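You operate a simulated robot arm through the tools that you are given. There is no shell and no other tool. Be economical: measure what you need, move in short steps, check, and stop when the job is done.

You are at the controls of a simulated robot arm. One attempt, no reset.

## Task
Give the green pot 3 pumps of the sauce on the green sign and put a lid on it.
Fine: turn it round to the yellow marker.

It is judged by the outcome, as a careful person would: the job done as asked, and still so three seconds after it is handed in. It fails if anything else is knocked over, pushed out of place, dropped, spilled or broken. Lids that push on must go on centred and level and be pressed home; caps that screw on are set level and turned clockwise until they are tight.

## Robot
A 6-joint arm with a two-finger parallel gripper, fixed in place. Base frame: the origin is at the foot of the arm, x ahead of it, y to its left, z up; the work surface is at about z = 0. Lengths are in m, angles in rad, forces in N, time in s.
With the tool pointing down near the work surface it reaches from about 0.14 to 0.58 m from the base axis. Its first joint turns from -1.152 to 1.152 rad. Payload 2.1 kg.
Tool frame: the origin (TCP) lies between the finger pads and is the grasp point; the fingertips stand 0.03 m ahead of it; z points along the fingers, y is the line along which they close. Largest opening 0.094 m; finger width 0.028, thickness 0.01; the body of the gripper, 0.05 by 0.096 m, starts 0.055 m behind the TCP.
Orientation is that of the tool frame in the base frame, as [roll, pitch, yaw] about the fixed x, y, z axes, in that order (R = Rz(yaw) Ry(pitch) Rx(roll)). With the fingers straight down and closing along the base's y, the tool's x points along the base's -x, its y along +y and its z along -z.

## Interface
- The arm moves only by the tool move_arm. Its argument "plan" is a list of rows, each a list of 6 numbers: the shift along the tool's x, y, z in units of 30 mm (1.0 is 30 mm), then the turn, a rotation vector about the tool's x, y, z in units of 4 degrees (1.0 is 4 degrees). In form: [[tx, ty, tz, wx, wy, wz], ...]. A call has 1 to 8 rows; each row shifts and turns the commanded pose from where the row before left it, along the tool's axes as they then stand. "fingers" is the gripper command, from -1 (shut) to 1 (fully open), values between in proportion, set as the call begins (left out, the last holds). A call with a number of a shift or a turn outside -1 to 1 is refused whole. Rows are played at 5 a second. More than 0.05 m and 0.15 rad between two rows, or a gripper value outside its range, and nothing of the call is played. A pose out of reach is approached as far as the arm can. The call stops where the force on the tool passes 90 N (or 10 N more than at its start, if that is more) or the arm is blocked; 0.2 s more then pass. Each finger travels about 0.072 m/s and halts on what it meets, pressing with about 24 N; the grip force reading is that of the motor and also rises with nothing between the fingers. The clock runs only during rows and for 0.2 s after the last one: add rows that do not move to give the fingers time. It gives the time, the measured TCP pose, the force on the tool (base axes), the opening and the grip force at its end, in the units of the frame above (readings bear some noise).
- Cameras (640 x 400 px; columns grow to the right, rows downward): "scene" is fixed at [0.0419, -0.3666, 0.4755]; the picture's right is [0.86, -0.50, 0.00], its down [-0.33, -0.57, -0.75] and it looks along [0.38, 0.65, -0.66] (base axes); focal length 214 px, centre (320, 200). "wrist" rides on the gripper at [0.076, 0.014, -0.103] in the tool frame; the picture's right is [-0.18, 0.98, 0.00], its down [-0.75, -0.14, -0.64] and it looks along [-0.63, -0.12, 0.77] (tool axes); focal length 243 px, centre (320, 200). There is no depth. A picture from a camera that has moved, and an enlarged one, comes with that camera's place and axes in the base frame and with its lens.
- capture(camera): a new picture of that camera. The clock stands still meanwhile.
- enlarge(camera, box): a new picture of the part [left, top, right, bottom] of that camera's present view, enlarged. The clock stands still meanwhile.
- hand_in(): hands the job in; it is judged then, once.

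Go step by step. Nothing tells you positions but the pictures and the camera data: compare them with the known pose of the tool, close in by small moves and look again before you grip or let go. The budget is 120 turns and 76 pictures, counting those below and the enlarged ones. Unless the task says otherwise, let go and move clear before handing in, and close with one line.

The tools are called after ">>>" by a JSON object that holds its "fn" and its "kwargs". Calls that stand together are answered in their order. move_arm: Moves the arm, as the interface text tells. Its arguments: {"type":"object","properties":{"plan":{"type":"array","items":{"type":"array","items":{"type":"number"}}},"fingers":{"type":"number"}},"required":["plan"]} The other tools are called the same way: capture (camera) takes a picture; enlarge (camera, box) takes an enlarged picture of a part of a camera's view; hand_in () hands the job in.

At the start:

```text
time_s: 0.0
position: [0.3061, -0.1263, 0.4018]
tcp_rot: [-3.142, 0.001, -3.138]
ft_force: [-0.2, 0.1, 0.0]
width: 0.094
grip_force: 0.0
```

scene: 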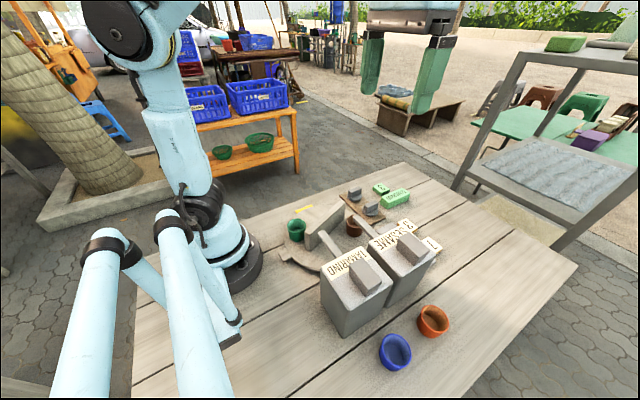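
wrist: 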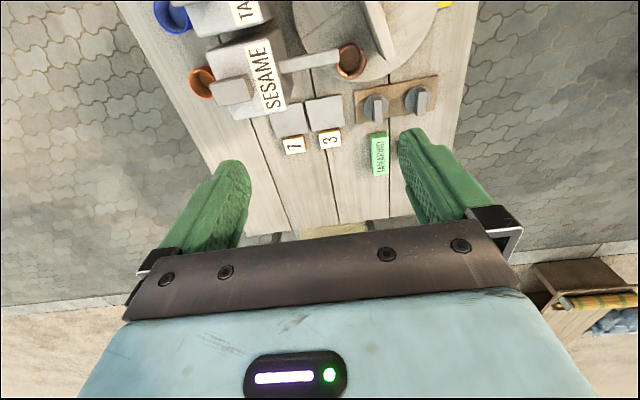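

I see two sauce dispensers (TAMARIND, SESAME), a turntable with pots, a rack with lids, and signs; the green sign seems to read TAMARIND. I'll look closer first.

>>> {"fn": "enlarge", "kwargs": {"camera": "scene", "box": [260, 160, 460, 285]}}

>>> {"fn": "enlarge", "kwargs": {"camera": "wrist", "box": [140, 0, 460, 200]}}

>>> {"fn": "enlarge", "kwargs": {"camera": "scene", "box": [300, 220, 460, 380]}}

```text
3.20 times, centred on (360, 222) of scene
camera zoom: at [0.0419, -0.3666, 0.4755], right [0.86, -0.5, 0.0], down [-0.33, -0.57, -0.75], along [0.38, 0.65, -0.66], focal length 686 px, centre (192, 128)
```

zoom: 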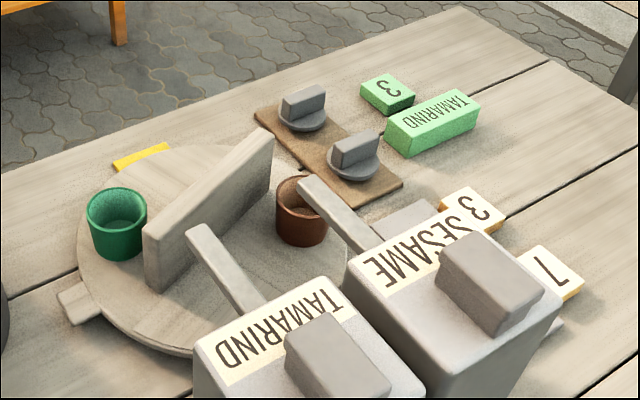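

```text
2.00 times, centred on (300, 100) of wrist
camera zoom: at [0.2302, -0.1122, 0.5041], right [0.18, 0.98, 0.0], down [0.75, -0.14, 0.64], along [0.63, -0.12, -0.77], focal length 485 px, centre (360, 400)
```

zoom: 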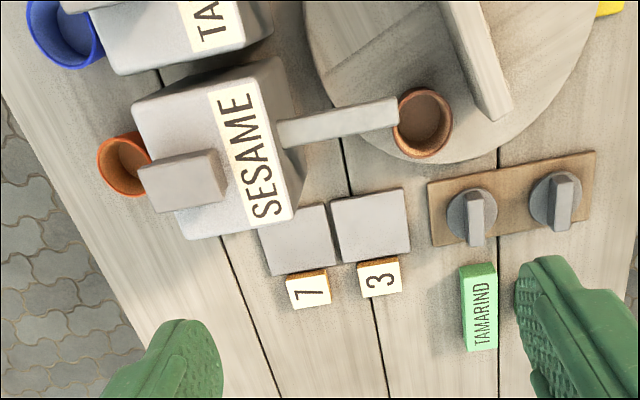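

```text
2.50 times, centred on (380, 300) of scene
camera zoom: at [0.0419, -0.3666, 0.4755], right [0.86, -0.5, 0.0], down [-0.33, -0.57, -0.75], along [0.38, 0.65, -0.66], focal length 536 px, centre (170, -50)
```

zoom: 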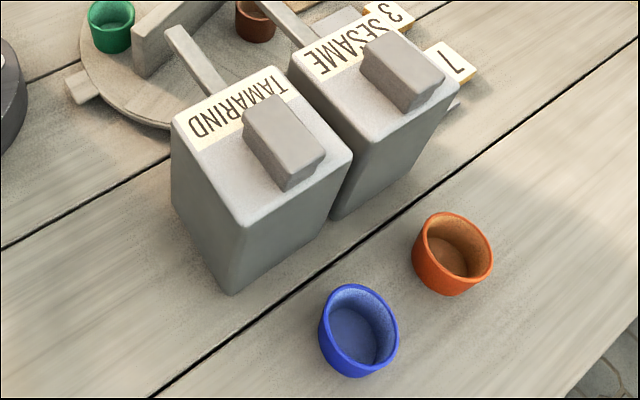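

The order is tamarind for the green pot, which sits on a turntable; I want a better look at the turntable from above with the wrist camera before planning.

>>> {"fn": "move_arm", "kwargs": {"plan": [[0.7, 0.8, 0, 0, 0, 0], [0.7, 0.8, 0, 0, 0, 0], [0.7, 0.7, 0, 0, 0, 0], [0, 0, 0, 0, 1, 0], [0, 0, 0, 0, 1, 0], [0, 0, 0, 0, 1, 0], [0, 0, 0, 0, 1, 0], [0, 0, 0, 0, 1, 0]]}}

>>> {"fn": "capture", "kwargs": {"camera": "wrist"}}

```text
time_s: 1.8
position: [0.2437, -0.058, 0.4021]
tcp_rot: [-3.141, -0.345, -3.139]
ft_force: [0.6, -1.1, -6.8]
width: 0.0938
grip_force: 0.1
```

```text
70 pictures are left
camera wrist: at [0.2067, -0.043, 0.5241], right [0.17, 0.98, -0.06], down [0.93, -0.14, 0.35], along [0.33, -0.12, -0.94], focal length 243 px, centre (320, 200)
```

wrist: 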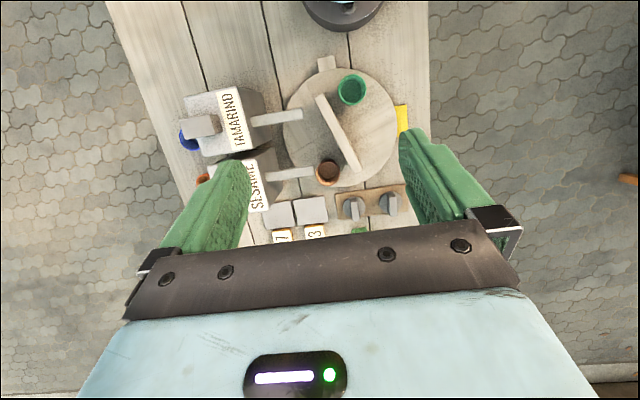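

Good overhead view of turntable; enlarge it for measuring.

>>> {"fn": "enlarge", "kwargs": {"camera": "wrist", "box": [170, 40, 430, 240]}}

```text
2.00 times, centred on (300, 140) of wrist
camera zoom: at [0.2067, -0.043, 0.5241], right [0.17, 0.98, -0.06], down [0.93, -0.14, 0.35], along [0.33, -0.12, -0.94], focal length 485 px, centre (360, 320)
```

zoom: 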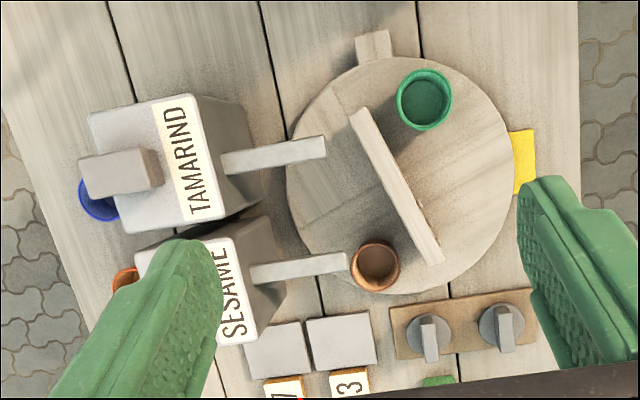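

I need heights of the spouts, wall and pots. I'll level the tool and move to the left side (+y) of the turntable and look back across it from lower down.

>>> {"fn": "move_arm", "kwargs": {"plan": [[0, 0.8, 0, 0, -1, 0], [0, 0.8, 0, 0, -1, 0], [0, 0.8, 0, 0, -1, 0], [0, 0.8, 0, 0, -1, 0], [0, 0.8, 0, 0, -1, 0], [0, 0.7, 1, 0, 0, 1], [0, 0.7, 1, 0, 0, 1], [0, 0.6, 1, 0, 0, 1]]}}

>>> {"fn": "move_arm", "kwargs": {"plan": [[0, 0, 0.5, 0, 0, 1], [0, 0, 0.5, 0, 0, 1], [0, 0, 0.5, 0, 0, 1], [0, 0, 0, 0, 0, 1], [0, 0, 0, 0, 0, 1], [0, 0, 0, 0, 0, 1], [0, 0, 0, 0, 0, 1], [0, 0, 0, 0, 0, 1]]}}

>>> {"fn": "move_arm", "kwargs": {"plan": [[0, 0, 0, 0, 0, 1], [0, 0, 0, 0, 0, 1], [0, 0, 0, 0, 0, 1], [0, 0, 0, 0, 0, 1], [0, 0, 0, 0, -1, 0], [0, 0, 0, 0, -1, 0], [0, 0, 0, 0, -1, 0], [0, 0, 0, 0, -1, 0]]}}

>>> {"fn": "capture", "kwargs": {"camera": "wrist"}}

```text
time_s: 3.6
position: [0.2467, 0.1224, 0.3101]
tcp_rot: [-3.14, 0.002, 2.932]
ft_force: [-0.1, 0.0, 0.4]
width: 0.0939
grip_force: 0.0
```

```text
time_s: 5.4
position: [0.2463, 0.1218, 0.2676]
tcp_rot: [3.139, 0.003, 2.374]
ft_force: [-0.3, 0.7, -0.2]
width: 0.0941
grip_force: 0.1
```

```text
time_s: 7.2
position: [0.2453, 0.1227, 0.2665]
tcp_rot: [3.14, 0.28, 2.094]
ft_force: [1.1, 0.3, 0.3]
width: 0.0942
grip_force: 0.0
```

```text
68 pictures are left
camera wrist: at [0.2083, 0.2178, 0.3438], right [0.94, 0.34, 0.05], down [0.15, -0.54, 0.83], along [0.31, -0.77, -0.56], focal length 243 px, centre (320, 200)
```

wrist: 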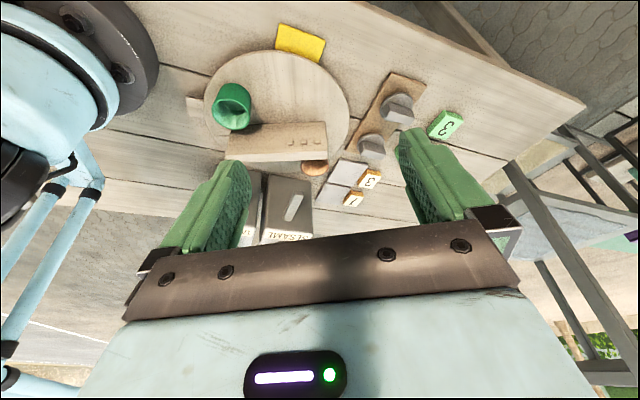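

>>> {"fn": "enlarge", "kwargs": {"camera": "wrist", "box": [170, 10, 490, 250]}}

>>> {"fn": "enlarge", "kwargs": {"camera": "wrist", "box": [220, 90, 350, 180]}}

```text
1.67 times, centred on (330, 130) of wrist
camera zoom: at [0.2083, 0.2178, 0.3438], right [0.94, 0.34, 0.05], down [0.15, -0.54, 0.83], along [0.31, -0.77, -0.56], focal length 404 px, centre (303, 317)
```

zoom: 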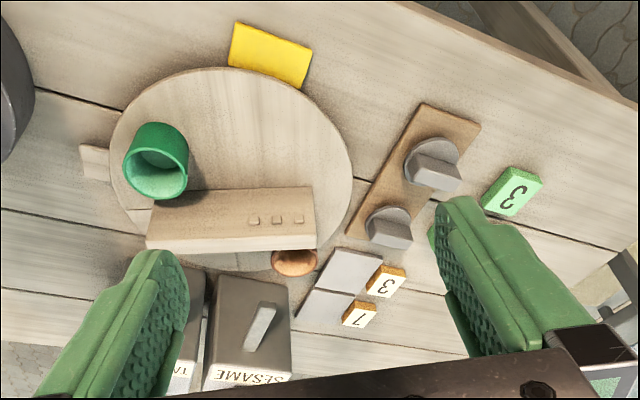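

```text
4.44 times, centred on (285, 135) of wrist
camera zoom: at [0.2083, 0.2178, 0.3438], right [0.94, 0.34, 0.05], down [0.15, -0.54, 0.83], along [0.31, -0.77, -0.56], focal length 1078 px, centre (476, 489)
```

zoom: 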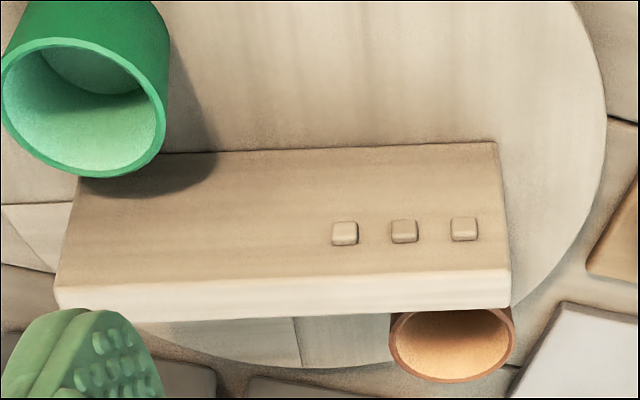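

Measured: turntable centre ≈(0.248,−0.043), radius 0.112, wall on it ≈20° with top z≈0.085, green pot ≈(0.178,−0.011) rim z≈0.06, spouts at z≈0.10, tamarind tip ≈(0.200,−0.098). Plan: grip the wall at its middle and turn the table so the pot comes beneath the tamarind spout; first level and yaw the tool.

>>> {"fn": "move_arm", "kwargs": {"plan": [[0, 0, 0, 0, 1, 0], [0, 0, 0, 0, 1, 0], [0, 0, 0, 0, 1, 0], [0, 0, 0, 0, 1, 0], [0, 0, 0, 0, 0, -1], [0, 0, 0, 0, 0, -1], [0, 0, 0, 0, 0, -1], [0, 0, 0, 0, 0, -1]]}}

>>> {"fn": "move_arm", "kwargs": {"plan": [[0, 0, 0, 0, 0, -1], [0, 0, 0, 0, 0, -1], [0, 0, 0, 0, 0, -1], [0, 0, 0, 0, 0, -1], [0, 0, 0, 0, 0, -1], [0, 0, 0, 0, 0, -1], [0, 0, 0, 0, 0, -1], [0, 0, 0, 0, 0, -1]]}}

>>> {"fn": "move_arm", "kwargs": {"plan": [[0, 0, 0, 0, 0, -1], [0, 0, 0, 0, 0, -1], [0, 0, 0, 0, 0, -1], [0, 0, 0, 0, 0, -1], [0, 0, 0, 0, 0, -1], [0, 0, 0, 0, 0, -1], [0, 0, 0, 0, 0, -1], [0, 0, 0, 0, 0, -1]]}}

```text
time_s: 9.0
position: [0.2466, 0.123, 0.2674]
tcp_rot: [3.14, 0.0, 2.377]
ft_force: [0.4, -0.5, 0.1]
width: 0.0941
grip_force: 0.0
```

```text
time_s: 10.8
position: [0.2473, 0.1207, 0.2664]
tcp_rot: [-3.139, 0.002, 2.935]
ft_force: [-0.7, -0.4, 0.8]
width: 0.0939
grip_force: 0.0
```

```text
time_s: 12.6
position: [0.246, 0.1218, 0.2673]
tcp_rot: [3.141, 0.002, -2.788]
ft_force: [-0.2, -0.4, -0.2]
width: 0.0939
grip_force: 0.0
```

>>> {"fn": "move_arm", "kwargs": {"plan": [[0.3155, -0.861, 0, 0, 0, 0], [0.3155, -0.861, 0, 0, 0, 0], [0.3155, -0.861, 0, 0, 0, 0], [0.3155, -0.861, 0, 0, 0, 0], [0.3155, -0.861, 0, 0, 0, 0], [0.3155, -0.861, 0, 0, 0, 0], [0, 0, 1, 0, 0, 0], [0, 0, 1, 0, 0, 0]], "fingers": 0.28}}

>>> {"fn": "move_arm", "kwargs": {"plan": [[0, 0, 1, 0, 0, 0], [0, 0, 0.9, 0, 0, 0]]}}

>>> {"fn": "capture", "kwargs": {"camera": "scene"}}

>>> {"fn": "capture", "kwargs": {"camera": "wrist"}}

```text
time_s: 14.4
position: [0.2467, -0.0432, 0.2077]
tcp_rot: [-3.141, 0.001, -2.789]
ft_force: [-0.8, 0.6, 0.5]
width: 0.0602
grip_force: 0.0
```

```text
time_s: 15.0
position: [0.2477, -0.0437, 0.1514]
tcp_rot: [3.14, 0.002, -2.791]
ft_force: [-0.3, -0.3, 0.1]
width: 0.0604
grip_force: 0.0
```

```text
65 pictures are left
```

scene: 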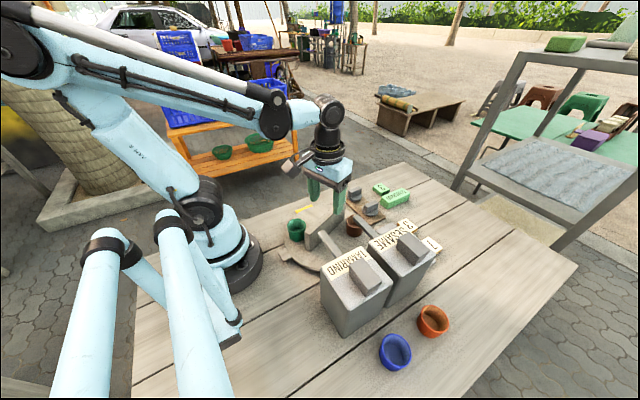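

```text
64 pictures are left
camera wrist: at [0.1716, -0.0564, 0.253], right [-0.16, 0.99, 0.0], down [0.76, 0.13, 0.64], along [0.63, 0.11, -0.77], focal length 243 px, centre (320, 200)
```

wrist: 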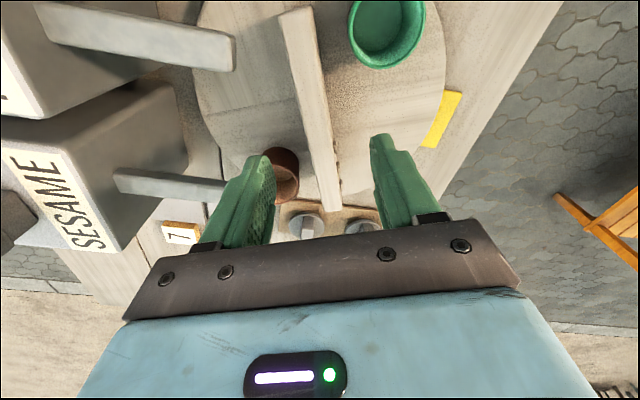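

The wall is between the open fingers; I'll lower to TCP z≈0.073 and close.

>>> {"fn": "move_arm", "kwargs": {"plan": [[0, 0, 0.7, 0, 0, 0], [0, 0, 0.7, 0, 0, 0], [0, 0, 0.7, 0, 0, 0], [0, 0, 0.5, 0, 0, 0]]}}

>>> {"fn": "enlarge", "kwargs": {"camera": "scene", "box": [260, 160, 420, 260]}}

```text
time_s: 16.0
position: [0.2472, -0.0428, 0.0715]
tcp_rot: [3.14, 0.002, -2.791]
ft_force: [0.3, -0.4, 0.5]
width: 0.0602
grip_force: 0.1
```

```text
4.00 times, centred on (340, 210) of scene
camera zoom: at [0.0419, -0.3666, 0.4755], right [0.86, -0.5, 0.0], down [-0.33, -0.57, -0.75], along [0.38, 0.65, -0.66], focal length 858 px, centre (240, 160)
```

zoom: 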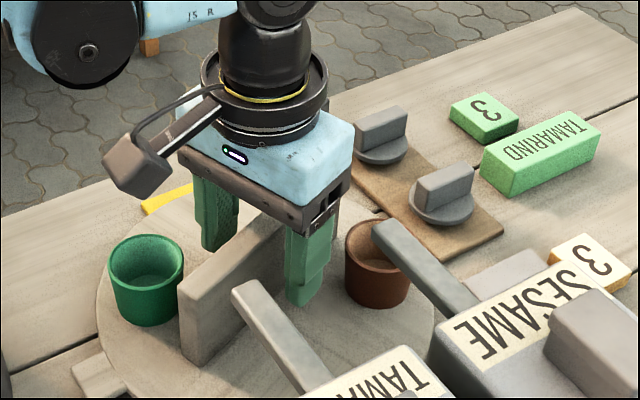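

>>> {"fn": "move_arm", "kwargs": {"plan": [[0, 0, 0, 0, 0, 0], [0, 0, 0, 0, 0, 0], [0, 0, 0, 0, 0, 0]], "fingers": -1}}

>>> {"fn": "move_arm", "kwargs": {"plan": [[0, 0, 0, 0, 0, -0.5], [0, 0, 0, 0, 0, -0.5], [0, 0, 0, 0, 0, -0.5], [0, 0, 0, 0, 0, -0.5]]}}

```text
time_s: 16.8
position: [0.2491, -0.0455, 0.0718]
tcp_rot: [-3.131, 0.001, -2.793]
ft_force: [17.1, -43.6, -22.2]
width: 0.0226
grip_force: 44.5
```

```text
time_s: 17.8
position: [0.2485, -0.0464, 0.0729]
tcp_rot: [-3.129, 0.007, -2.651]
ft_force: [34.6, -35.7, -14.4]
width: 0.0229
grip_force: 44.8
```

The wall is a few mm off the closing centre, loading the arm; I'll relieve it by shifting along −y of the tool.

>>> {"fn": "move_arm", "kwargs": {"plan": [[0, -0.1, 0, 0, 0, 0], [0, 0, 0, 0, 0, 0]]}}

>>> {"fn": "capture", "kwargs": {"camera": "wrist"}}

```text
time_s: 18.4
position: [0.2494, -0.0453, 0.0712]
tcp_rot: [3.14, 0.003, -2.649]
ft_force: [6.0, -3.6, 26.2]
width: 0.0223
grip_force: 44.5
```

```text
62 pictures are left
camera wrist: at [0.175, -0.0687, 0.1738], right [-0.3, 0.95, 0.0], down [0.73, 0.23, 0.64], along [0.61, 0.2, -0.76], focal length 243 px, centre (320, 200)
```

wrist: 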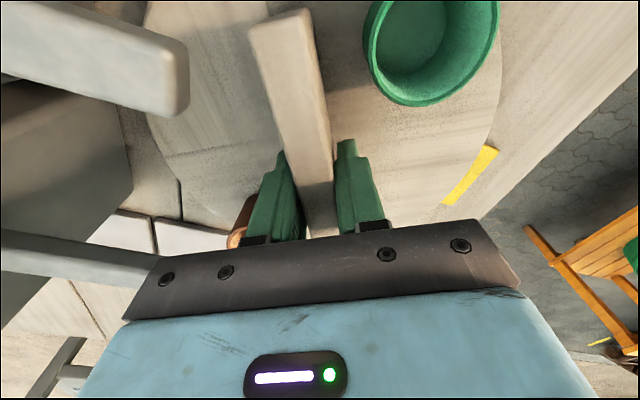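

>>> {"fn": "enlarge", "kwargs": {"camera": "scene", "box": [285, 215, 365, 265]}}

>>> {"fn": "enlarge", "kwargs": {"camera": "wrist", "box": [0, 0, 320, 200]}}

```text
8.00 times, centred on (325, 240) of scene
camera zoom: at [0.0418, -0.3666, 0.4755], right [0.86, -0.5, 0.0], down [-0.33, -0.57, -0.75], along [0.38, 0.65, -0.66], focal length 1716 px, centre (280, -120)
```

zoom: 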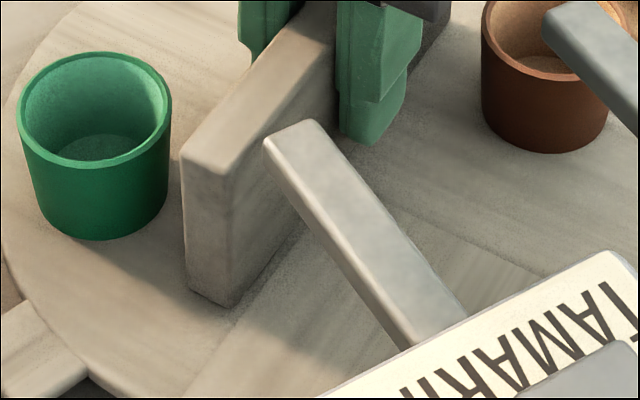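

```text
2.00 times, centred on (160, 100) of wrist
camera zoom: at [0.175, -0.0687, 0.1738], right [-0.3, 0.95, 0.0], down [0.73, 0.23, 0.64], along [0.61, 0.2, -0.76], focal length 485 px, centre (640, 400)
```

zoom: 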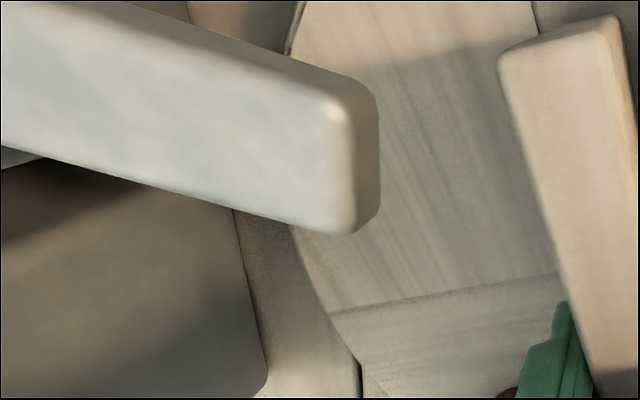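

Spout underside is ≈0.098, clear of the wall top (≈0.086). I continue the turn counter-clockwise in steps.

>>> {"fn": "move_arm", "kwargs": {"plan": [[0, 0, 0, 0, 0, -0.5], [0, 0, 0, 0, 0, -0.8], [0, 0, 0, 0, 0, -0.8], [0, 0, 0, 0, 0, -0.8], [0, 0, 0, 0, 0, -0.8], [0, 0, 0, 0, 0, -0.5]]}}

>>> {"fn": "enlarge", "kwargs": {"camera": "scene", "box": [260, 180, 420, 280]}}

```text
time_s: 19.8
position: [0.2489, -0.0461, 0.072]
tcp_rot: [-3.139, 0.003, -2.358]
ft_force: [13.9, 3.1, -4.3]
width: 0.0226
grip_force: 45.3
```

```text
4.00 times, centred on (340, 230) of scene
camera zoom: at [0.0418, -0.3667, 0.4755], right [0.86, -0.5, 0.0], down [-0.33, -0.57, -0.75], along [0.38, 0.65, -0.66], focal length 858 px, centre (240, 80)
```

zoom: 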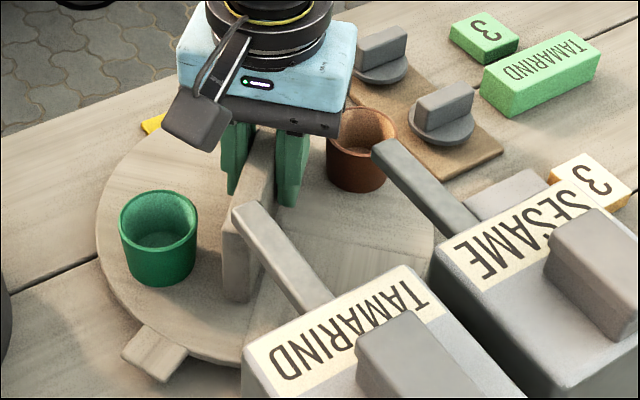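

The tab rotates with the table; it should clear the dispenser by a few mm. Continue carefully.

>>> {"fn": "move_arm", "kwargs": {"plan": [[0, 0, 0, 0, 0, -0.5], [0, 0, 0, 0, 0, -0.8], [0, 0, 0, 0, 0, -0.8], [0, 0, 0, 0, 0, -0.8], [0, 0, 0, 0, 0, -0.8], [0, 0, 0, 0, 0, -0.8], [0, 0, 0, 0, 0, -0.8], [0, 0, 0, 0, 0, -0.5]]}}

>>> {"fn": "move_arm", "kwargs": {"plan": [[0, 0, 0, 0, 0, -0.5], [0, 0, 0, 0, 0, -0.8], [0, 0, 0, 0, 0, -0.7]]}}

>>> {"fn": "enlarge", "kwargs": {"camera": "scene", "box": [260, 180, 420, 280]}}

>>> {"fn": "capture", "kwargs": {"camera": "wrist"}}

```text
time_s: 21.6
position: [0.2505, -0.0474, 0.0713]
tcp_rot: [-3.134, 0.003, -1.953]
ft_force: [30.8, 4.8, -3.3]
width: 0.0226
grip_force: 45.3
```

```text
time_s: 22.4
position: [0.2493, -0.0467, 0.0714]
tcp_rot: [-3.137, -0.001, -1.813]
ft_force: [19.1, -3.3, 24.8]
width: 0.0225
grip_force: 45.6
```

```text
4.00 times, centred on (340, 230) of scene
camera zoom: at [0.0418, -0.3666, 0.4755], right [0.86, -0.5, 0.0], down [-0.33, -0.57, -0.75], along [0.38, 0.65, -0.66], focal length 858 px, centre (240, 80)
```

zoom: 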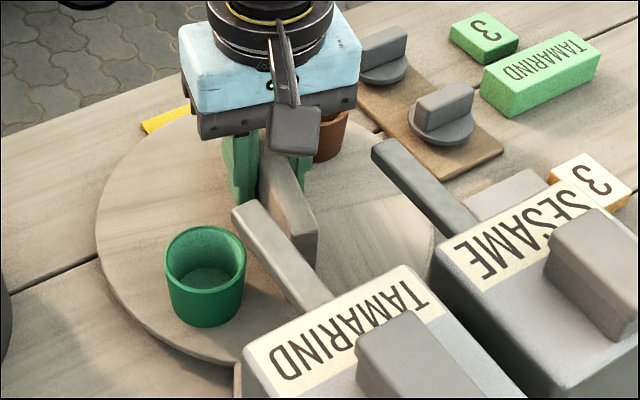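

```text
57 pictures are left
camera wrist: at [0.2174, -0.1163, 0.1741], right [-0.91, 0.41, -0.01], down [0.31, 0.7, 0.64], along [0.27, 0.58, -0.77], focal length 243 px, centre (320, 200)
```

wrist: 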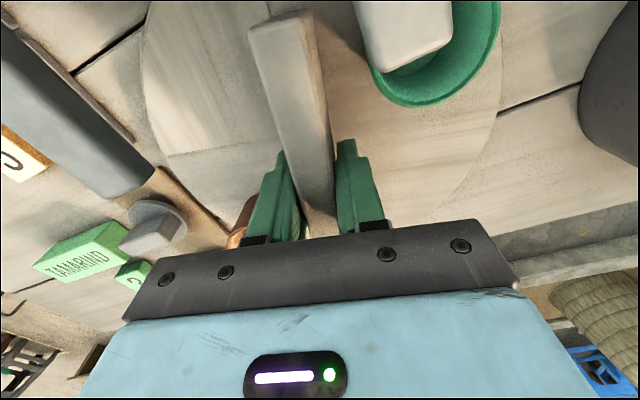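

>>> {"fn": "move_arm", "kwargs": {"plan": [[0, 0, 0, 0, 0, -0.5], [0, 0, 0, 0, 0, -0.7], [0, 0, 0, 0, 0, -0.7], [0, 0, 0, 0, 0, -0.7], [0, 0, 0, 0, 0, -0.5]]}}

>>> {"fn": "move_arm", "kwargs": {"plan": [[0, 0, 0, 0, 0, -0.5], [0, 0, 0, 0, 0, -0.7], [0, 0, 0, 0, 0, -0.7], [0, 0, 0, 0, 0, -0.4]]}}

>>> {"fn": "enlarge", "kwargs": {"camera": "scene", "box": [260, 180, 420, 280]}}

>>> {"fn": "capture", "kwargs": {"camera": "wrist"}}

```text
time_s: 23.6
position: [0.2513, -0.0459, 0.0729]
tcp_rot: [-3.136, 0.001, -1.598]
ft_force: [30.9, -2.8, -29.1]
width: 0.0225
grip_force: 45.5
```

```text
time_s: 24.6
position: [0.2504, -0.0469, 0.072]
tcp_rot: [-3.132, -0.005, -1.436]
ft_force: [29.8, -6.7, 1.8]
width: 0.0222
grip_force: 45.1
```

```text
4.00 times, centred on (340, 230) of scene
camera zoom: at [0.0419, -0.3666, 0.4755], right [0.86, -0.5, 0.0], down [-0.33, -0.57, -0.75], along [0.38, 0.65, -0.66], focal length 858 px, centre (240, 80)
```

zoom: 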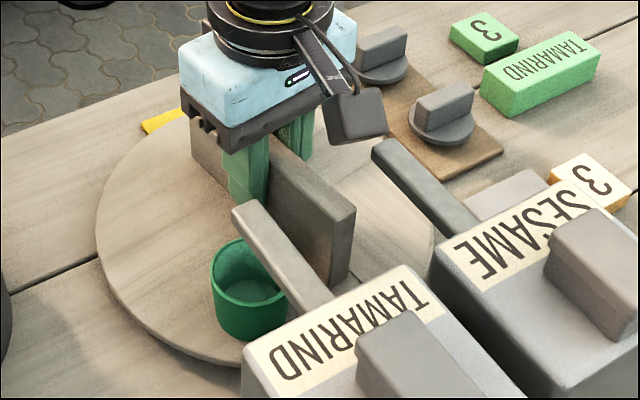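

```text
55 pictures are left
camera wrist: at [0.2459, -0.1231, 0.1745], right [-1.0, 0.05, -0.01], down [0.03, 0.77, 0.64], along [0.04, 0.64, -0.77], focal length 243 px, centre (320, 200)
```

wrist: 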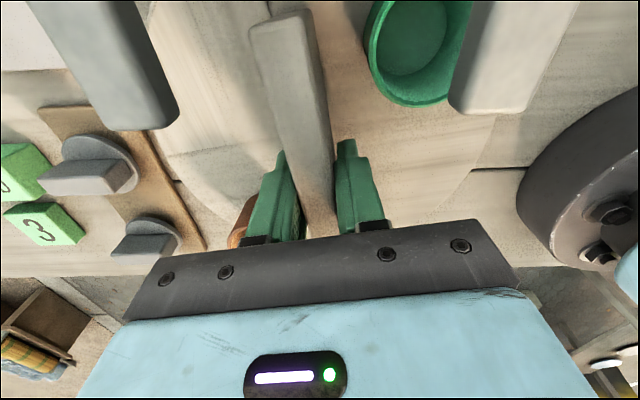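

The pot is now under the tamarind spout (pot ≈(0.204,−0.106), spout tip ≈(0.203,−0.099)). I relieve the side load, release the wall and rise.

>>> {"fn": "move_arm", "kwargs": {"plan": [[0, -0.08, 0, 0, 0, 0], [0, 0, 0, 0, 0, 0]]}}

>>> {"fn": "move_arm", "kwargs": {"plan": [[0, 0, 0, 0, 0, 0], [0, 0, 0, 0, 0, 0], [0, 0, 0, 0, 0, 0], [0, 0, -0.5, 0, 0, 0], [0, 0, -1, 0, 0, 0], [0, 0, -1, 0, 0, 0], [0, 0, -1, 0, 0, 0], [0, 0, -1, 0, 0, 0]], "fingers": 0.28}}

>>> {"fn": "capture", "kwargs": {"camera": "scene"}}

>>> {"fn": "capture", "kwargs": {"camera": "wrist"}}

```text
time_s: 25.2
position: [0.2508, -0.0455, 0.071]
tcp_rot: [-3.14, -0.001, -1.44]
ft_force: [2.6, -19.4, 31.0]
width: 0.0223
grip_force: 45.0
```

```text
time_s: 27.0
position: [0.2506, -0.0448, 0.2068]
tcp_rot: [3.142, -0.001, -1.438]
ft_force: [-0.8, -0.2, -1.0]
width: 0.0602
grip_force: 0.0
```

```text
54 pictures are left
```

scene: 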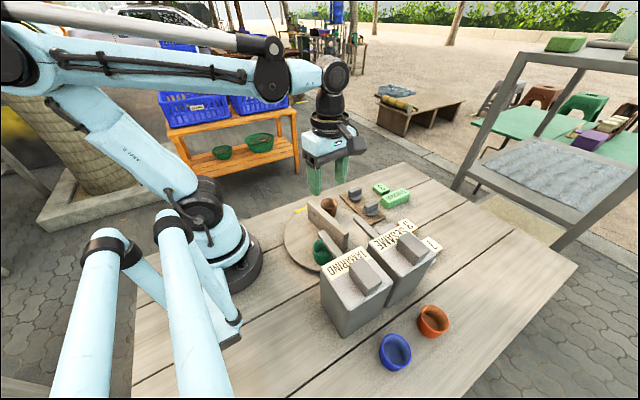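

```text
53 pictures are left
camera wrist: at [0.2471, -0.1222, 0.3085], right [-1.0, 0.05, 0.0], down [0.04, 0.77, 0.64], along [0.03, 0.64, -0.77], focal length 243 px, centre (320, 200)
```

wrist: 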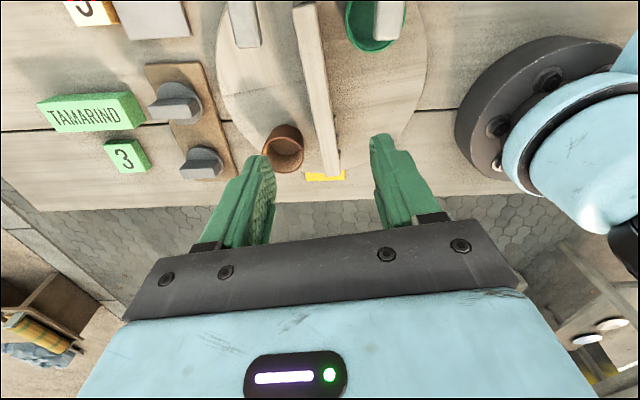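

Released cleanly; the pot is under the spout. Now locate the tamarind pump head accurately.

>>> {"fn": "enlarge", "kwargs": {"camera": "scene", "box": [310, 225, 438, 305]}}

>>> {"fn": "move_arm", "kwargs": {"plan": [[0, 0, -0.5, 0, 0, 1], [0, 0, -0.5, 0, 0, 1], [0, 0, -0.5, 0, 0, 1], [0, 0, -0.5, 0, 0, 1], [0, 0, 0, 0, 0, 1], [0, 0, 0, 0, 0, 1], [0, 0, 0, 0, 0, 1], [0, 0, 0, 0, 0, 1]], "fingers": -1}}

>>> {"fn": "move_arm", "kwargs": {"plan": [[0, 0, 0, 0, 0, 1], [0, 0, 0, 0, 0, 1], [0, 0, 0, 0, 0, 1], [0, 0, 0, 0, 0, 1], [0, 0, 0, 0, 0, 1], [0, 0, 0, 0, 0, 1], [0, 0, 0, 0, 0, 1], [0, 0, 0, 0, 0, 1]]}}

>>> {"fn": "move_arm", "kwargs": {"plan": [[0, 0, 0, 0, 0, 1], [0, 0, 0, 0, 0, 1], [0, 0, 0, 0, 0, 1], [0, 0, 0, 0, 0, 1], [0, 0, 0, 0, 0, 1], [0, 0, 0, 0, 0, 1], [0, 0, 0, 0, 0, 1], [0, 0, 0, 0, 0, 1]]}}

```text
5.00 times, centred on (374, 265) of scene
camera zoom: at [0.0418, -0.3666, 0.4755], right [0.86, -0.5, 0.0], down [-0.33, -0.57, -0.75], along [0.38, 0.65, -0.66], focal length 1072 px, centre (50, -125)
```

zoom: 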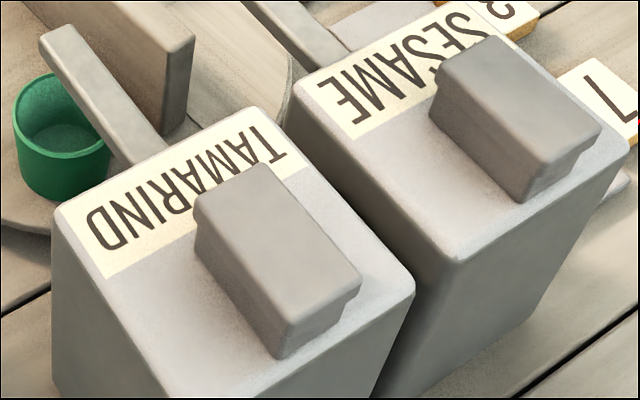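

```text
time_s: 28.8
position: [0.2506, -0.0456, 0.2661]
tcp_rot: [-3.14, -0.001, -1.995]
ft_force: [0.0, 0.4, -0.3]
width: 0.0
grip_force: 24.6
```

```text
time_s: 30.6
position: [0.2507, -0.0458, 0.267]
tcp_rot: [-3.14, 0.003, -2.555]
ft_force: [0.5, 0.1, -0.3]
width: 0.0
grip_force: 23.7
```

```text
time_s: 32.4
position: [0.2507, -0.0459, 0.2667]
tcp_rot: [-3.141, 0.003, -3.114]
ft_force: [0.2, 0.1, -0.1]
width: 0.0
grip_force: 24.0
```

>>> {"fn": "move_arm", "kwargs": {"plan": [[0.22, -0.97, -0.1, 0, 0, 0], [0.22, -0.97, -0.1, 0, 0, 0], [0.22, -0.97, -0.1, 0, 0, 0], [0.22, -0.97, 0, 0, 0, 0], [0.22, -0.97, 0, 0, 0, 0], [0.22, -0.97, 0, 0, 0, 0]]}}

>>> {"fn": "capture", "kwargs": {"camera": "wrist"}}

```text
time_s: 33.8
position: [0.2166, -0.223, 0.2744]
tcp_rot: [-3.14, 0.003, -3.112]
ft_force: [-0.1, -0.5, 0.6]
width: 0.0001
grip_force: 24.0
```

```text
51 pictures are left
camera wrist: at [0.1402, -0.2104, 0.3773], right [0.15, 0.99, 0.0], down [0.76, -0.12, 0.64], along [0.64, -0.1, -0.77], focal length 243 px, centre (320, 200)
```

wrist: 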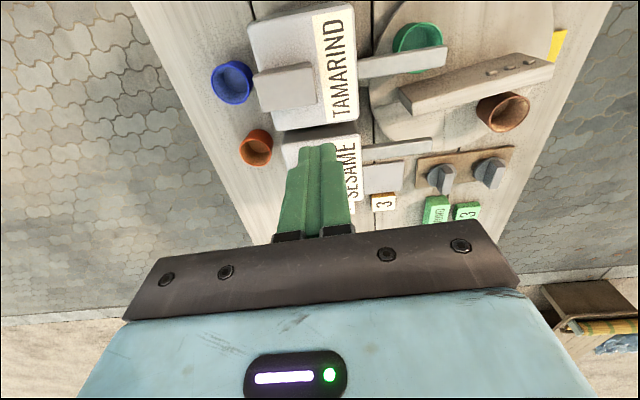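

Pump head top ≈(0.193,−0.249,0.163). Move above it with closed fingers, tip about 2 cm over it.

>>> {"fn": "move_arm", "kwargs": {"plan": [[0.4, -0.42, 0, 0, 0, 0], [0.41, -0.42, 0, 0, 0, 0], [0, 0, 0.7, 0, 0, 0], [0, 0, 0.7, 0, 0, 0], [0, 0, 0.6, 0, 0, 0]]}}

>>> {"fn": "enlarge", "kwargs": {"camera": "scene", "box": [310, 205, 438, 285]}}

>>> {"fn": "enlarge", "kwargs": {"camera": "wrist", "box": [200, 0, 456, 200]}}

```text
time_s: 35.0
position: [0.1926, -0.2473, 0.216]
tcp_rot: [3.14, 0.0, -3.112]
ft_force: [-0.8, 0.0, 0.3]
width: 0.0
grip_force: 24.4
```

```text
5.00 times, centred on (374, 245) of scene
camera zoom: at [0.0419, -0.3666, 0.4755], right [0.86, -0.5, 0.0], down [-0.33, -0.57, -0.75], along [0.38, 0.65, -0.66], focal length 1072 px, centre (50, -25)
```

zoom: 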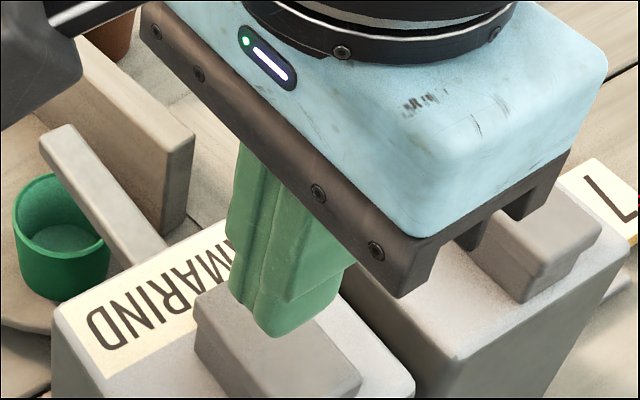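

```text
2.00 times, centred on (328, 100) of wrist
camera zoom: at [0.1165, -0.2346, 0.3187], right [0.16, 0.99, 0.0], down [0.76, -0.12, 0.64], along [0.64, -0.1, -0.77], focal length 485 px, centre (304, 400)
```

zoom: 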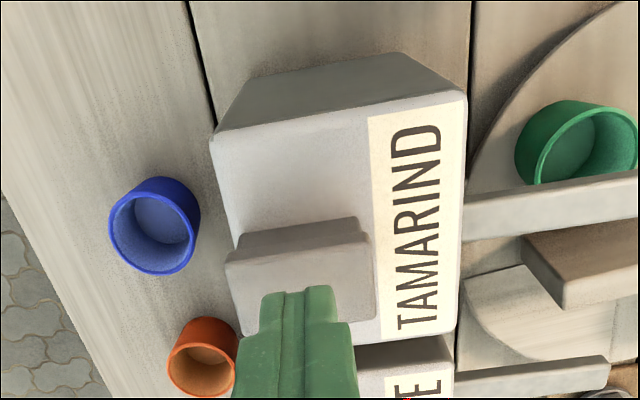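

Aligned over the head. Press down slowly to feel contact.

>>> {"fn": "move_arm", "kwargs": {"plan": [[0, 0, 0.3, 0, 0, 0], [0, 0, 0.3, 0, 0, 0], [0, 0, 0.1, 0, 0, 0], [0, 0, 0.1, 0, 0, 0], [0, 0, 0.1, 0, 0, 0]]}}

```text
time_s: 36.2
position: [0.1921, -0.2481, 0.1881]
tcp_rot: [-3.141, 0.002, -3.112]
ft_force: [-0.2, 1.3, 2.1]
width: 0.0
grip_force: 24.2
```

>>> {"fn": "move_arm", "kwargs": {"plan": [[0, 0, 0.1, 0, 0, 0], [0, 0, 0.1, 0, 0, 0], [0, 0, 0, 0, 0, 0]]}}

>>> {"fn": "enlarge", "kwargs": {"camera": "scene", "box": [310, 225, 438, 305]}}

```text
time_s: 37.0
position: [0.1928, -0.2473, 0.1831]
tcp_rot: [-3.141, 0.001, -3.113]
ft_force: [-2.6, -0.7, 3.9]
width: 0.0002
grip_force: 23.4
```

```text
5.00 times, centred on (374, 265) of scene
camera zoom: at [0.0418, -0.3666, 0.4755], right [0.86, -0.5, 0.0], down [-0.33, -0.57, -0.75], along [0.38, 0.65, -0.66], focal length 1072 px, centre (50, -125)
```

zoom: 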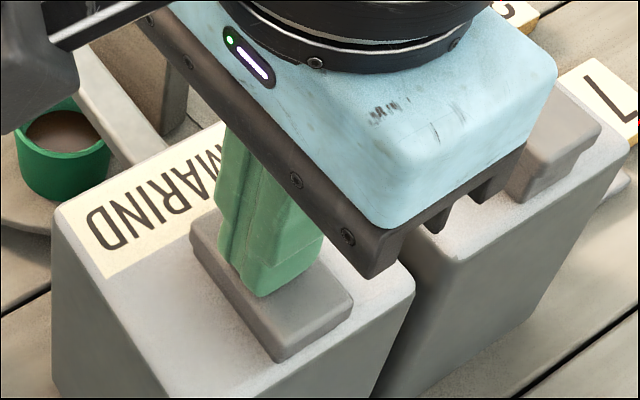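

The head goes down and sauce is already in the pot. I'll finish this stroke to the bottom.

>>> {"fn": "move_arm", "kwargs": {"plan": [[0, 0, 0.1, 0, 0, 0], [0, 0, 0.1, 0, 0, 0]]}}

>>> {"fn": "enlarge", "kwargs": {"camera": "scene", "box": [310, 225, 438, 305]}}

```text
time_s: 37.6
position: [0.1929, -0.2478, 0.1773]
tcp_rot: [3.14, 0.002, -3.113]
ft_force: [-4.5, 4.1, 56.9]
width: 0.0
grip_force: 23.7
```

```text
5.00 times, centred on (374, 265) of scene
camera zoom: at [0.0417, -0.3665, 0.4756], right [0.86, -0.5, 0.0], down [-0.33, -0.57, -0.75], along [0.38, 0.65, -0.66], focal length 1072 px, centre (50, -125)
```

zoom: 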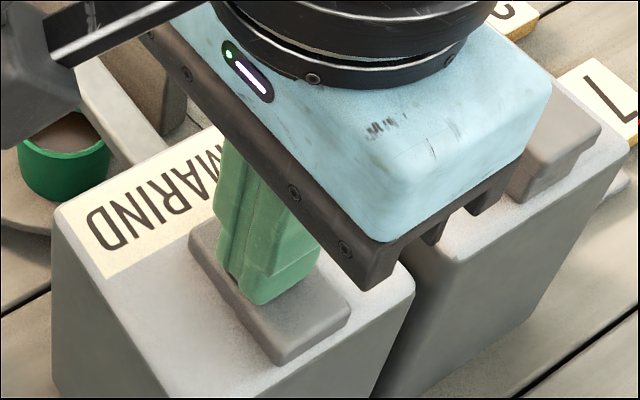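

Bottomed out (57 N). That is pump 1; raise fully and let the head return.

>>> {"fn": "move_arm", "kwargs": {"plan": [[0, 0, -0.4, 0, 0, 0], [0, 0, -0.6, 0, 0, 0], [0, 0, 0, 0, 0, 0], [0, 0, 0, 0, 0, 0], [0, 0, 0, 0, 0, 0]]}}

>>> {"fn": "enlarge", "kwargs": {"camera": "scene", "box": [310, 225, 438, 305]}}

```text
time_s: 38.8
position: [0.1929, -0.2481, 0.2073]
tcp_rot: [3.14, 0.003, -3.111]
ft_force: [0.0, -0.4, -0.4]
width: 0.0
grip_force: 24.4
```

```text
5.00 times, centred on (374, 265) of scene
camera zoom: at [0.0419, -0.3666, 0.4755], right [0.86, -0.5, 0.0], down [-0.33, -0.57, -0.75], along [0.38, 0.65, -0.66], focal length 1072 px, centre (50, -125)
```

zoom: 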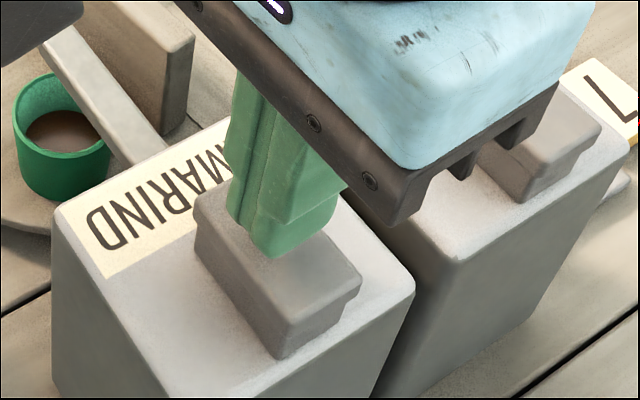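

Head returned, level is about a third. Pump 2: full stroke and release.

>>> {"fn": "move_arm", "kwargs": {"plan": [[0, 0, 0.4, 0, 0, 0], [0, 0, 0.2, 0, 0, 0], [0, 0, 0.2, 0, 0, 0], [0, 0, 0.18, 0, 0, 0], [0, 0, 0, 0, 0, 0]]}}

>>> {"fn": "move_arm", "kwargs": {"plan": [[0, 0, -0.4, 0, 0, 0], [0, 0, -0.58, 0, 0, 0], [0, 0, 0, 0, 0, 0], [0, 0, 0, 0, 0, 0], [0, 0, 0, 0, 0, 0]]}}

>>> {"fn": "enlarge", "kwargs": {"camera": "scene", "box": [310, 225, 438, 305]}}

```text
time_s: 40.0
position: [0.1925, -0.2475, 0.179]
tcp_rot: [3.141, 0.003, -3.113]
ft_force: [5.8, 0.9, 43.6]
width: 0.0003
grip_force: 23.7
```

```text
time_s: 41.2
position: [0.1921, -0.2465, 0.2069]
tcp_rot: [-3.142, 0.0, -3.111]
ft_force: [-0.7, -0.4, 0.2]
width: 0.0001
grip_force: 23.5
```

```text
5.00 times, centred on (374, 265) of scene
camera zoom: at [0.0419, -0.3666, 0.4755], right [0.86, -0.5, 0.0], down [-0.33, -0.57, -0.75], along [0.38, 0.65, -0.66], focal length 1072 px, centre (50, -125)
```

zoom: 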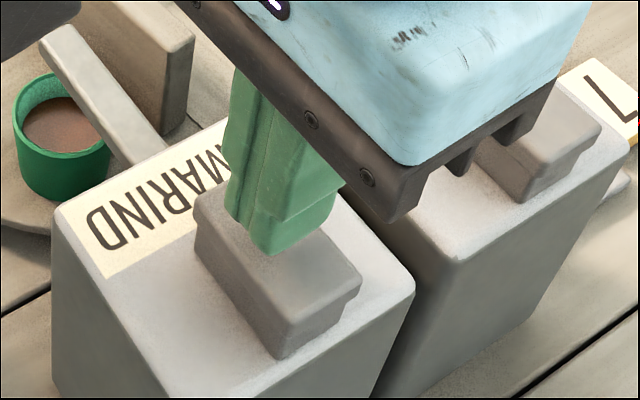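

The level rose by one more step. Pump 3, then check.

>>> {"fn": "move_arm", "kwargs": {"plan": [[0, 0, 0.4, 0, 0, 0], [0, 0, 0.2, 0, 0, 0], [0, 0, 0.2, 0, 0, 0], [0, 0, 0.18, 0, 0, 0], [0, 0, 0, 0, 0, 0]]}}

>>> {"fn": "move_arm", "kwargs": {"plan": [[0, 0, -0.4, 0, 0, 0], [0, 0, -0.8, 0, 0, 0], [0, 0, -0.8, 0, 0, 0], [0, 0, -0.8, 0, 0, 0], [0, 0, 0, 0, 0, 0]]}}

>>> {"fn": "enlarge", "kwargs": {"camera": "scene", "box": [310, 225, 438, 305]}}

```text
time_s: 42.4
position: [0.1936, -0.2467, 0.1778]
tcp_rot: [-3.141, 0.003, -3.112]
ft_force: [4.2, -2.2, 39.6]
width: 0.0
grip_force: 24.3
```

```text
time_s: 43.6
position: [0.1927, -0.2481, 0.2618]
tcp_rot: [3.141, 0.001, -3.112]
ft_force: [-0.4, -0.6, -0.5]
width: 0.0
grip_force: 24.0
```

```text
5.00 times, centred on (374, 265) of scene
camera zoom: at [0.0419, -0.3666, 0.4755], right [0.86, -0.5, 0.0], down [-0.33, -0.57, -0.75], along [0.38, 0.65, -0.66], focal length 1072 px, centre (50, -125)
```

zoom: 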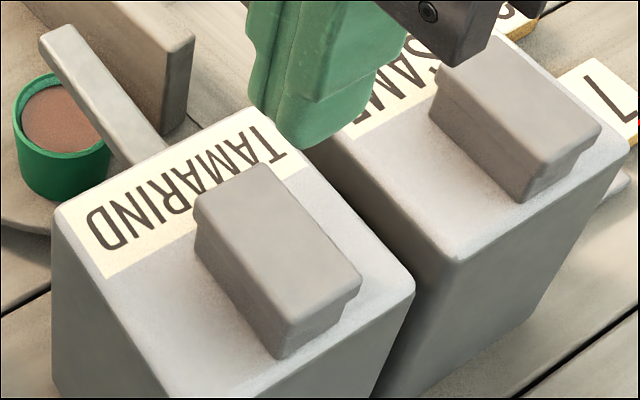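

Three pumps are in and the level is just below the rim. Now I go back to the wall (same grasp as before) to turn the pot gently round to the yellow marker.

>>> {"fn": "move_arm", "kwargs": {"plan": [[-0.6, 0.8, 0, 0, 0, 0], [-0.7, 1, 0, 0, 0, 0], [-0.7, 1, 0, 0, 0, 0], [0, 1, 0, 0, 0, 0], [0, 1, 0, 0, 0, 0], [0, 1, 0, 0, 0, 0], [0, 0.9, 0, 0, 0, 0]], "fingers": 0.28}}

>>> {"fn": "move_arm", "kwargs": {"plan": [[0, 0, 0, 0, 0, -1], [0, 0, 0, 0, 0, -1], [0, 0, 0, 0, 0, -1], [0, 0, 0, 0, 0, -1], [0, 0, 0, 0, 0, -1], [0, 0, 0, 0, 0, -1], [0, 0, 0, 0, 0, -1], [0, 0, 0, 0, 0, -1]]}}

>>> {"fn": "move_arm", "kwargs": {"plan": [[0, 0, 0, 0, 0, -1], [0, 0, 0, 0, 0, -1], [0, 0, 0, 0, 0, -1], [0, 0, 0, 0, 0, -1], [0, 0, 0, 0, 0, -1], [0, 0, 0, 0, 0, -1], [0, 0, 0, 0, 0, -1], [0, 0, 0, 0, 0, -1]]}}

>>> {"fn": "move_arm", "kwargs": {"plan": [[0, 0, 0, 0, 0, -1], [0, 0, 0, 0, 0, -1], [0, 0, 0, 0, 0, -1], [0, 0, 0, 0, 0, -1], [0, 0, 0, 0, 0, -1], [0, 0, 0, 0, 0, -1], [0, 0, 0, 0, 0, -1], [0, 0, 0, 0, 0, -1]]}}

```text
time_s: 45.2
position: [0.2464, -0.0435, 0.2632]
tcp_rot: [3.141, 0.002, -3.111]
ft_force: [-1.1, -0.5, 0.3]
width: 0.0601
grip_force: 0.1
```

```text
time_s: 47.0
position: [0.2469, -0.0444, 0.2596]
tcp_rot: [-3.141, 0.002, -2.55]
ft_force: [0.9, 0.0, -0.7]
width: 0.06
grip_force: 0.0
```

```text
time_s: 48.8
position: [0.247, -0.0456, 0.261]
tcp_rot: [-3.138, 0.0, -1.993]
ft_force: [0.3, 0.3, -0.1]
width: 0.0602
grip_force: 0.1
```

```text
time_s: 50.6
position: [0.2465, -0.0436, 0.2622]
tcp_rot: [-3.14, 0.002, -1.434]
ft_force: [0.3, -0.8, 0.3]
width: 0.0601
grip_force: 0.1
```

>>> {"fn": "move_arm", "kwargs": {"plan": [[0.05, -0.14, 0.5, 0, 0, 0], [0, 0, 1, 0, 0, 0], [0, 0, 1, 0, 0, 0], [0, 0, 1, 0, 0, 0], [0, 0, 0.8, 0, 0, 0], [0, 0, 0.8, 0, 0, 0], [0, 0, 0.7, 0, 0, 0], [0, 0, 0.5, 0, 0, 0]]}}

>>> {"fn": "move_arm", "kwargs": {"plan": [[0, 0, 0, 0, 0, 0], [0, 0, 0, 0, 0, 0], [0, 0, 0, 0, 0, 0]], "fingers": -1}}

```text
time_s: 52.4
position: [0.2528, -0.0448, 0.0713]
tcp_rot: [-3.14, 0.0, -1.437]
ft_force: [0.5, 0.1, 0.6]
width: 0.0601
grip_force: 0.1
```

```text
time_s: 53.2
position: [0.2503, -0.0448, 0.0709]
tcp_rot: [3.139, 0.001, -1.435]
ft_force: [-23.7, -3.0, 4.4]
width: 0.0224
grip_force: 44.5
```

>>> {"fn": "move_arm", "kwargs": {"plan": [[0, 0.06, 0, 0, 0, 0], [0, 0, 0, 0, 0, 0.2], [0, 0, 0, 0, 0, 0.4], [0, 0, 0, 0, 0, 0.6], [0, 0, 0, 0, 0, 0.6], [0, 0, 0, 0, 0, 0.6], [0, 0, 0, 0, 0, 0.6], [0, 0, 0, 0, 0, 0.4]]}}

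>>> {"fn": "move_arm", "kwargs": {"plan": [[0, 0, 0, 0, 0, 0.4], [0, 0, 0, 0, 0, 0.6], [0, 0, 0, 0, 0, 0.7], [0, 0, 0, 0, 0, 0.7], [0, 0, 0, 0, 0, 0.7], [0, 0, 0, 0, 0, 0.7], [0, 0, 0, 0, 0, 0.6], [0, 0, 0, 0, 0, 0.4]]}}

>>> {"fn": "enlarge", "kwargs": {"camera": "scene", "box": [260, 170, 420, 270]}}

```text
time_s: 55.0
position: [0.2496, -0.0457, 0.0732]
tcp_rot: [-3.14, 0.002, -1.674]
ft_force: [1.8, 10.0, 13.3]
width: 0.0222
grip_force: 45.4
```

```text
time_s: 56.8
position: [0.2504, -0.0449, 0.0722]
tcp_rot: [-3.14, 0.006, -2.01]
ft_force: [19.7, 18.8, 15.9]
width: 0.0227
grip_force: 45.0
```

```text
4.00 times, centred on (340, 220) of scene
camera zoom: at [0.0418, -0.3666, 0.4755], right [0.86, -0.5, 0.0], down [-0.33, -0.57, -0.75], along [0.38, 0.65, -0.66], focal length 858 px, centre (240, 120)
```

zoom: 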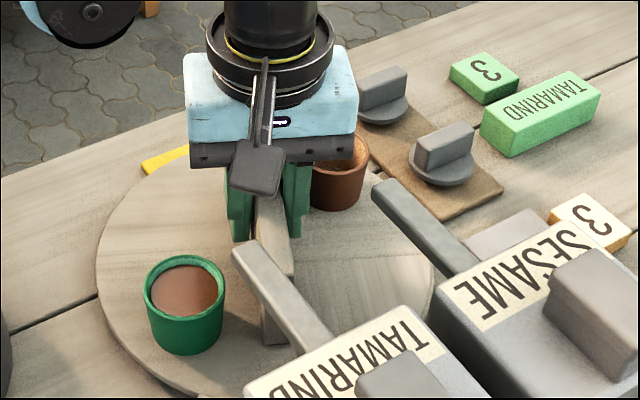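

Turning well with no spill. Continue.

>>> {"fn": "move_arm", "kwargs": {"plan": [[0, 0, 0, 0, 0, 0.5], [0, 0, 0, 0, 0, 0.8], [0, 0, 0, 0, 0, 0.8], [0, 0, 0, 0, 0, 0.8], [0, 0, 0, 0, 0, 0.8], [0, 0, 0, 0, 0, 0.8], [0, 0, 0, 0, 0, 0.8], [0, 0, 0, 0, 0, 0.5]]}}

>>> {"fn": "move_arm", "kwargs": {"plan": [[0, 0, 0, 0, 0, 0.5], [0, 0, 0, 0, 0, 0.8], [0, 0, 0, 0, 0, 0.8], [0, 0, 0, 0, 0, 0.8], [0, 0, 0, 0, 0, 0.8], [0, 0, 0, 0, 0, 0.8], [0, 0, 0, 0, 0, 0.8], [0, 0, 0, 0, 0, 0.5]]}}

>>> {"fn": "move_arm", "kwargs": {"plan": [[0, 0, 0, 0, 0, 0.5], [0, 0, 0, 0, 0, 0.8], [0, 0, 0, 0, 0, 0.8], [0, 0, 0, 0, 0, 0.8], [0, 0, 0, 0, 0, 0.8], [0, 0, 0, 0, 0, 0.8], [0, 0, 0, 0, 0, 0.8], [0, 0, 0, 0, 0, 0.5]]}}

>>> {"fn": "enlarge", "kwargs": {"camera": "scene", "box": [260, 170, 420, 270]}}

```text
time_s: 58.6
position: [0.2506, -0.0455, 0.0719]
tcp_rot: [-3.139, 0.004, -2.415]
ft_force: [17.5, 11.6, -28.8]
width: 0.0225
grip_force: 44.7
```

```text
time_s: 60.4
position: [0.2496, -0.0455, 0.0729]
tcp_rot: [3.138, 0.003, -2.819]
ft_force: [2.0, 23.5, -8.2]
width: 0.0224
grip_force: 44.8
```

```text
time_s: 62.2
position: [0.2496, -0.0453, 0.0707]
tcp_rot: [3.138, 0.001, 3.059]
ft_force: [-17.2, 22.6, 10.1]
width: 0.0223
grip_force: 44.4
```

```text
4.00 times, centred on (340, 220) of scene
camera zoom: at [0.0418, -0.3666, 0.4755], right [0.86, -0.5, 0.0], down [-0.33, -0.57, -0.75], along [0.38, 0.65, -0.66], focal length 858 px, centre (240, 120)
```

zoom: 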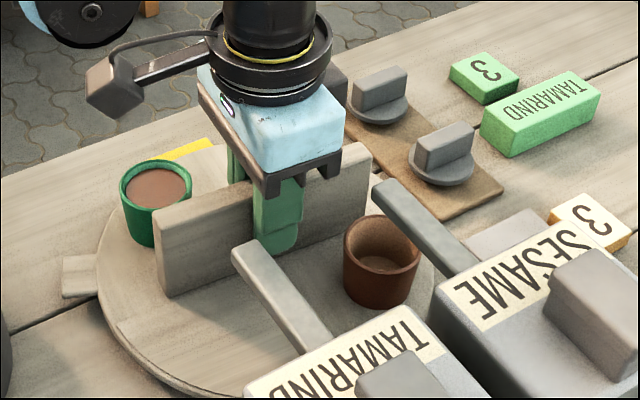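

>>> {"fn": "move_arm", "kwargs": {"plan": [[0, 0.05, 0, 0, 0, 0.4], [0, 0, 0, 0, 0, 0.7], [0, 0, 0, 0, 0, 0.8], [0, 0, 0, 0, 0, 0.8], [0, 0, 0, 0, 0, 0.8], [0, 0, 0, 0, 0, 0.8], [0, 0, 0, 0, 0, 0.5]]}}

>>> {"fn": "move_arm", "kwargs": {"plan": [[0, 0, 0, 0, 0, 0.4], [0, 0, 0, 0, 0, 0.8], [0, 0, 0, 0, 0, 0.8], [0, 0, 0, 0, 0, 0.8], [0, 0, 0, 0, 0, 0.8], [0, 0, 0, 0, 0, 0.8], [0, 0, 0, 0, 0, 0.5]]}}

>>> {"fn": "enlarge", "kwargs": {"camera": "scene", "box": [260, 170, 420, 270]}}

```text
time_s: 63.8
position: [0.2483, -0.0443, 0.0732]
tcp_rot: [-3.141, -0.001, 2.722]
ft_force: [-22.0, -3.4, -18.6]
width: 0.0225
grip_force: 44.9
```

```text
time_s: 65.4
position: [0.2499, -0.0438, 0.073]
tcp_rot: [3.14, 0.002, 2.381]
ft_force: [-17.9, -3.0, 1.3]
width: 0.0224
grip_force: 44.8
```

```text
4.00 times, centred on (340, 220) of scene
camera zoom: at [0.0418, -0.3666, 0.4755], right [0.86, -0.5, 0.0], down [-0.33, -0.57, -0.75], along [0.38, 0.65, -0.66], focal length 858 px, centre (240, 120)
```

zoom: 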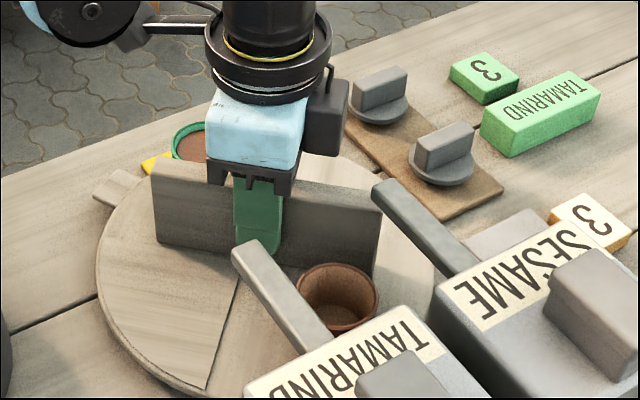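

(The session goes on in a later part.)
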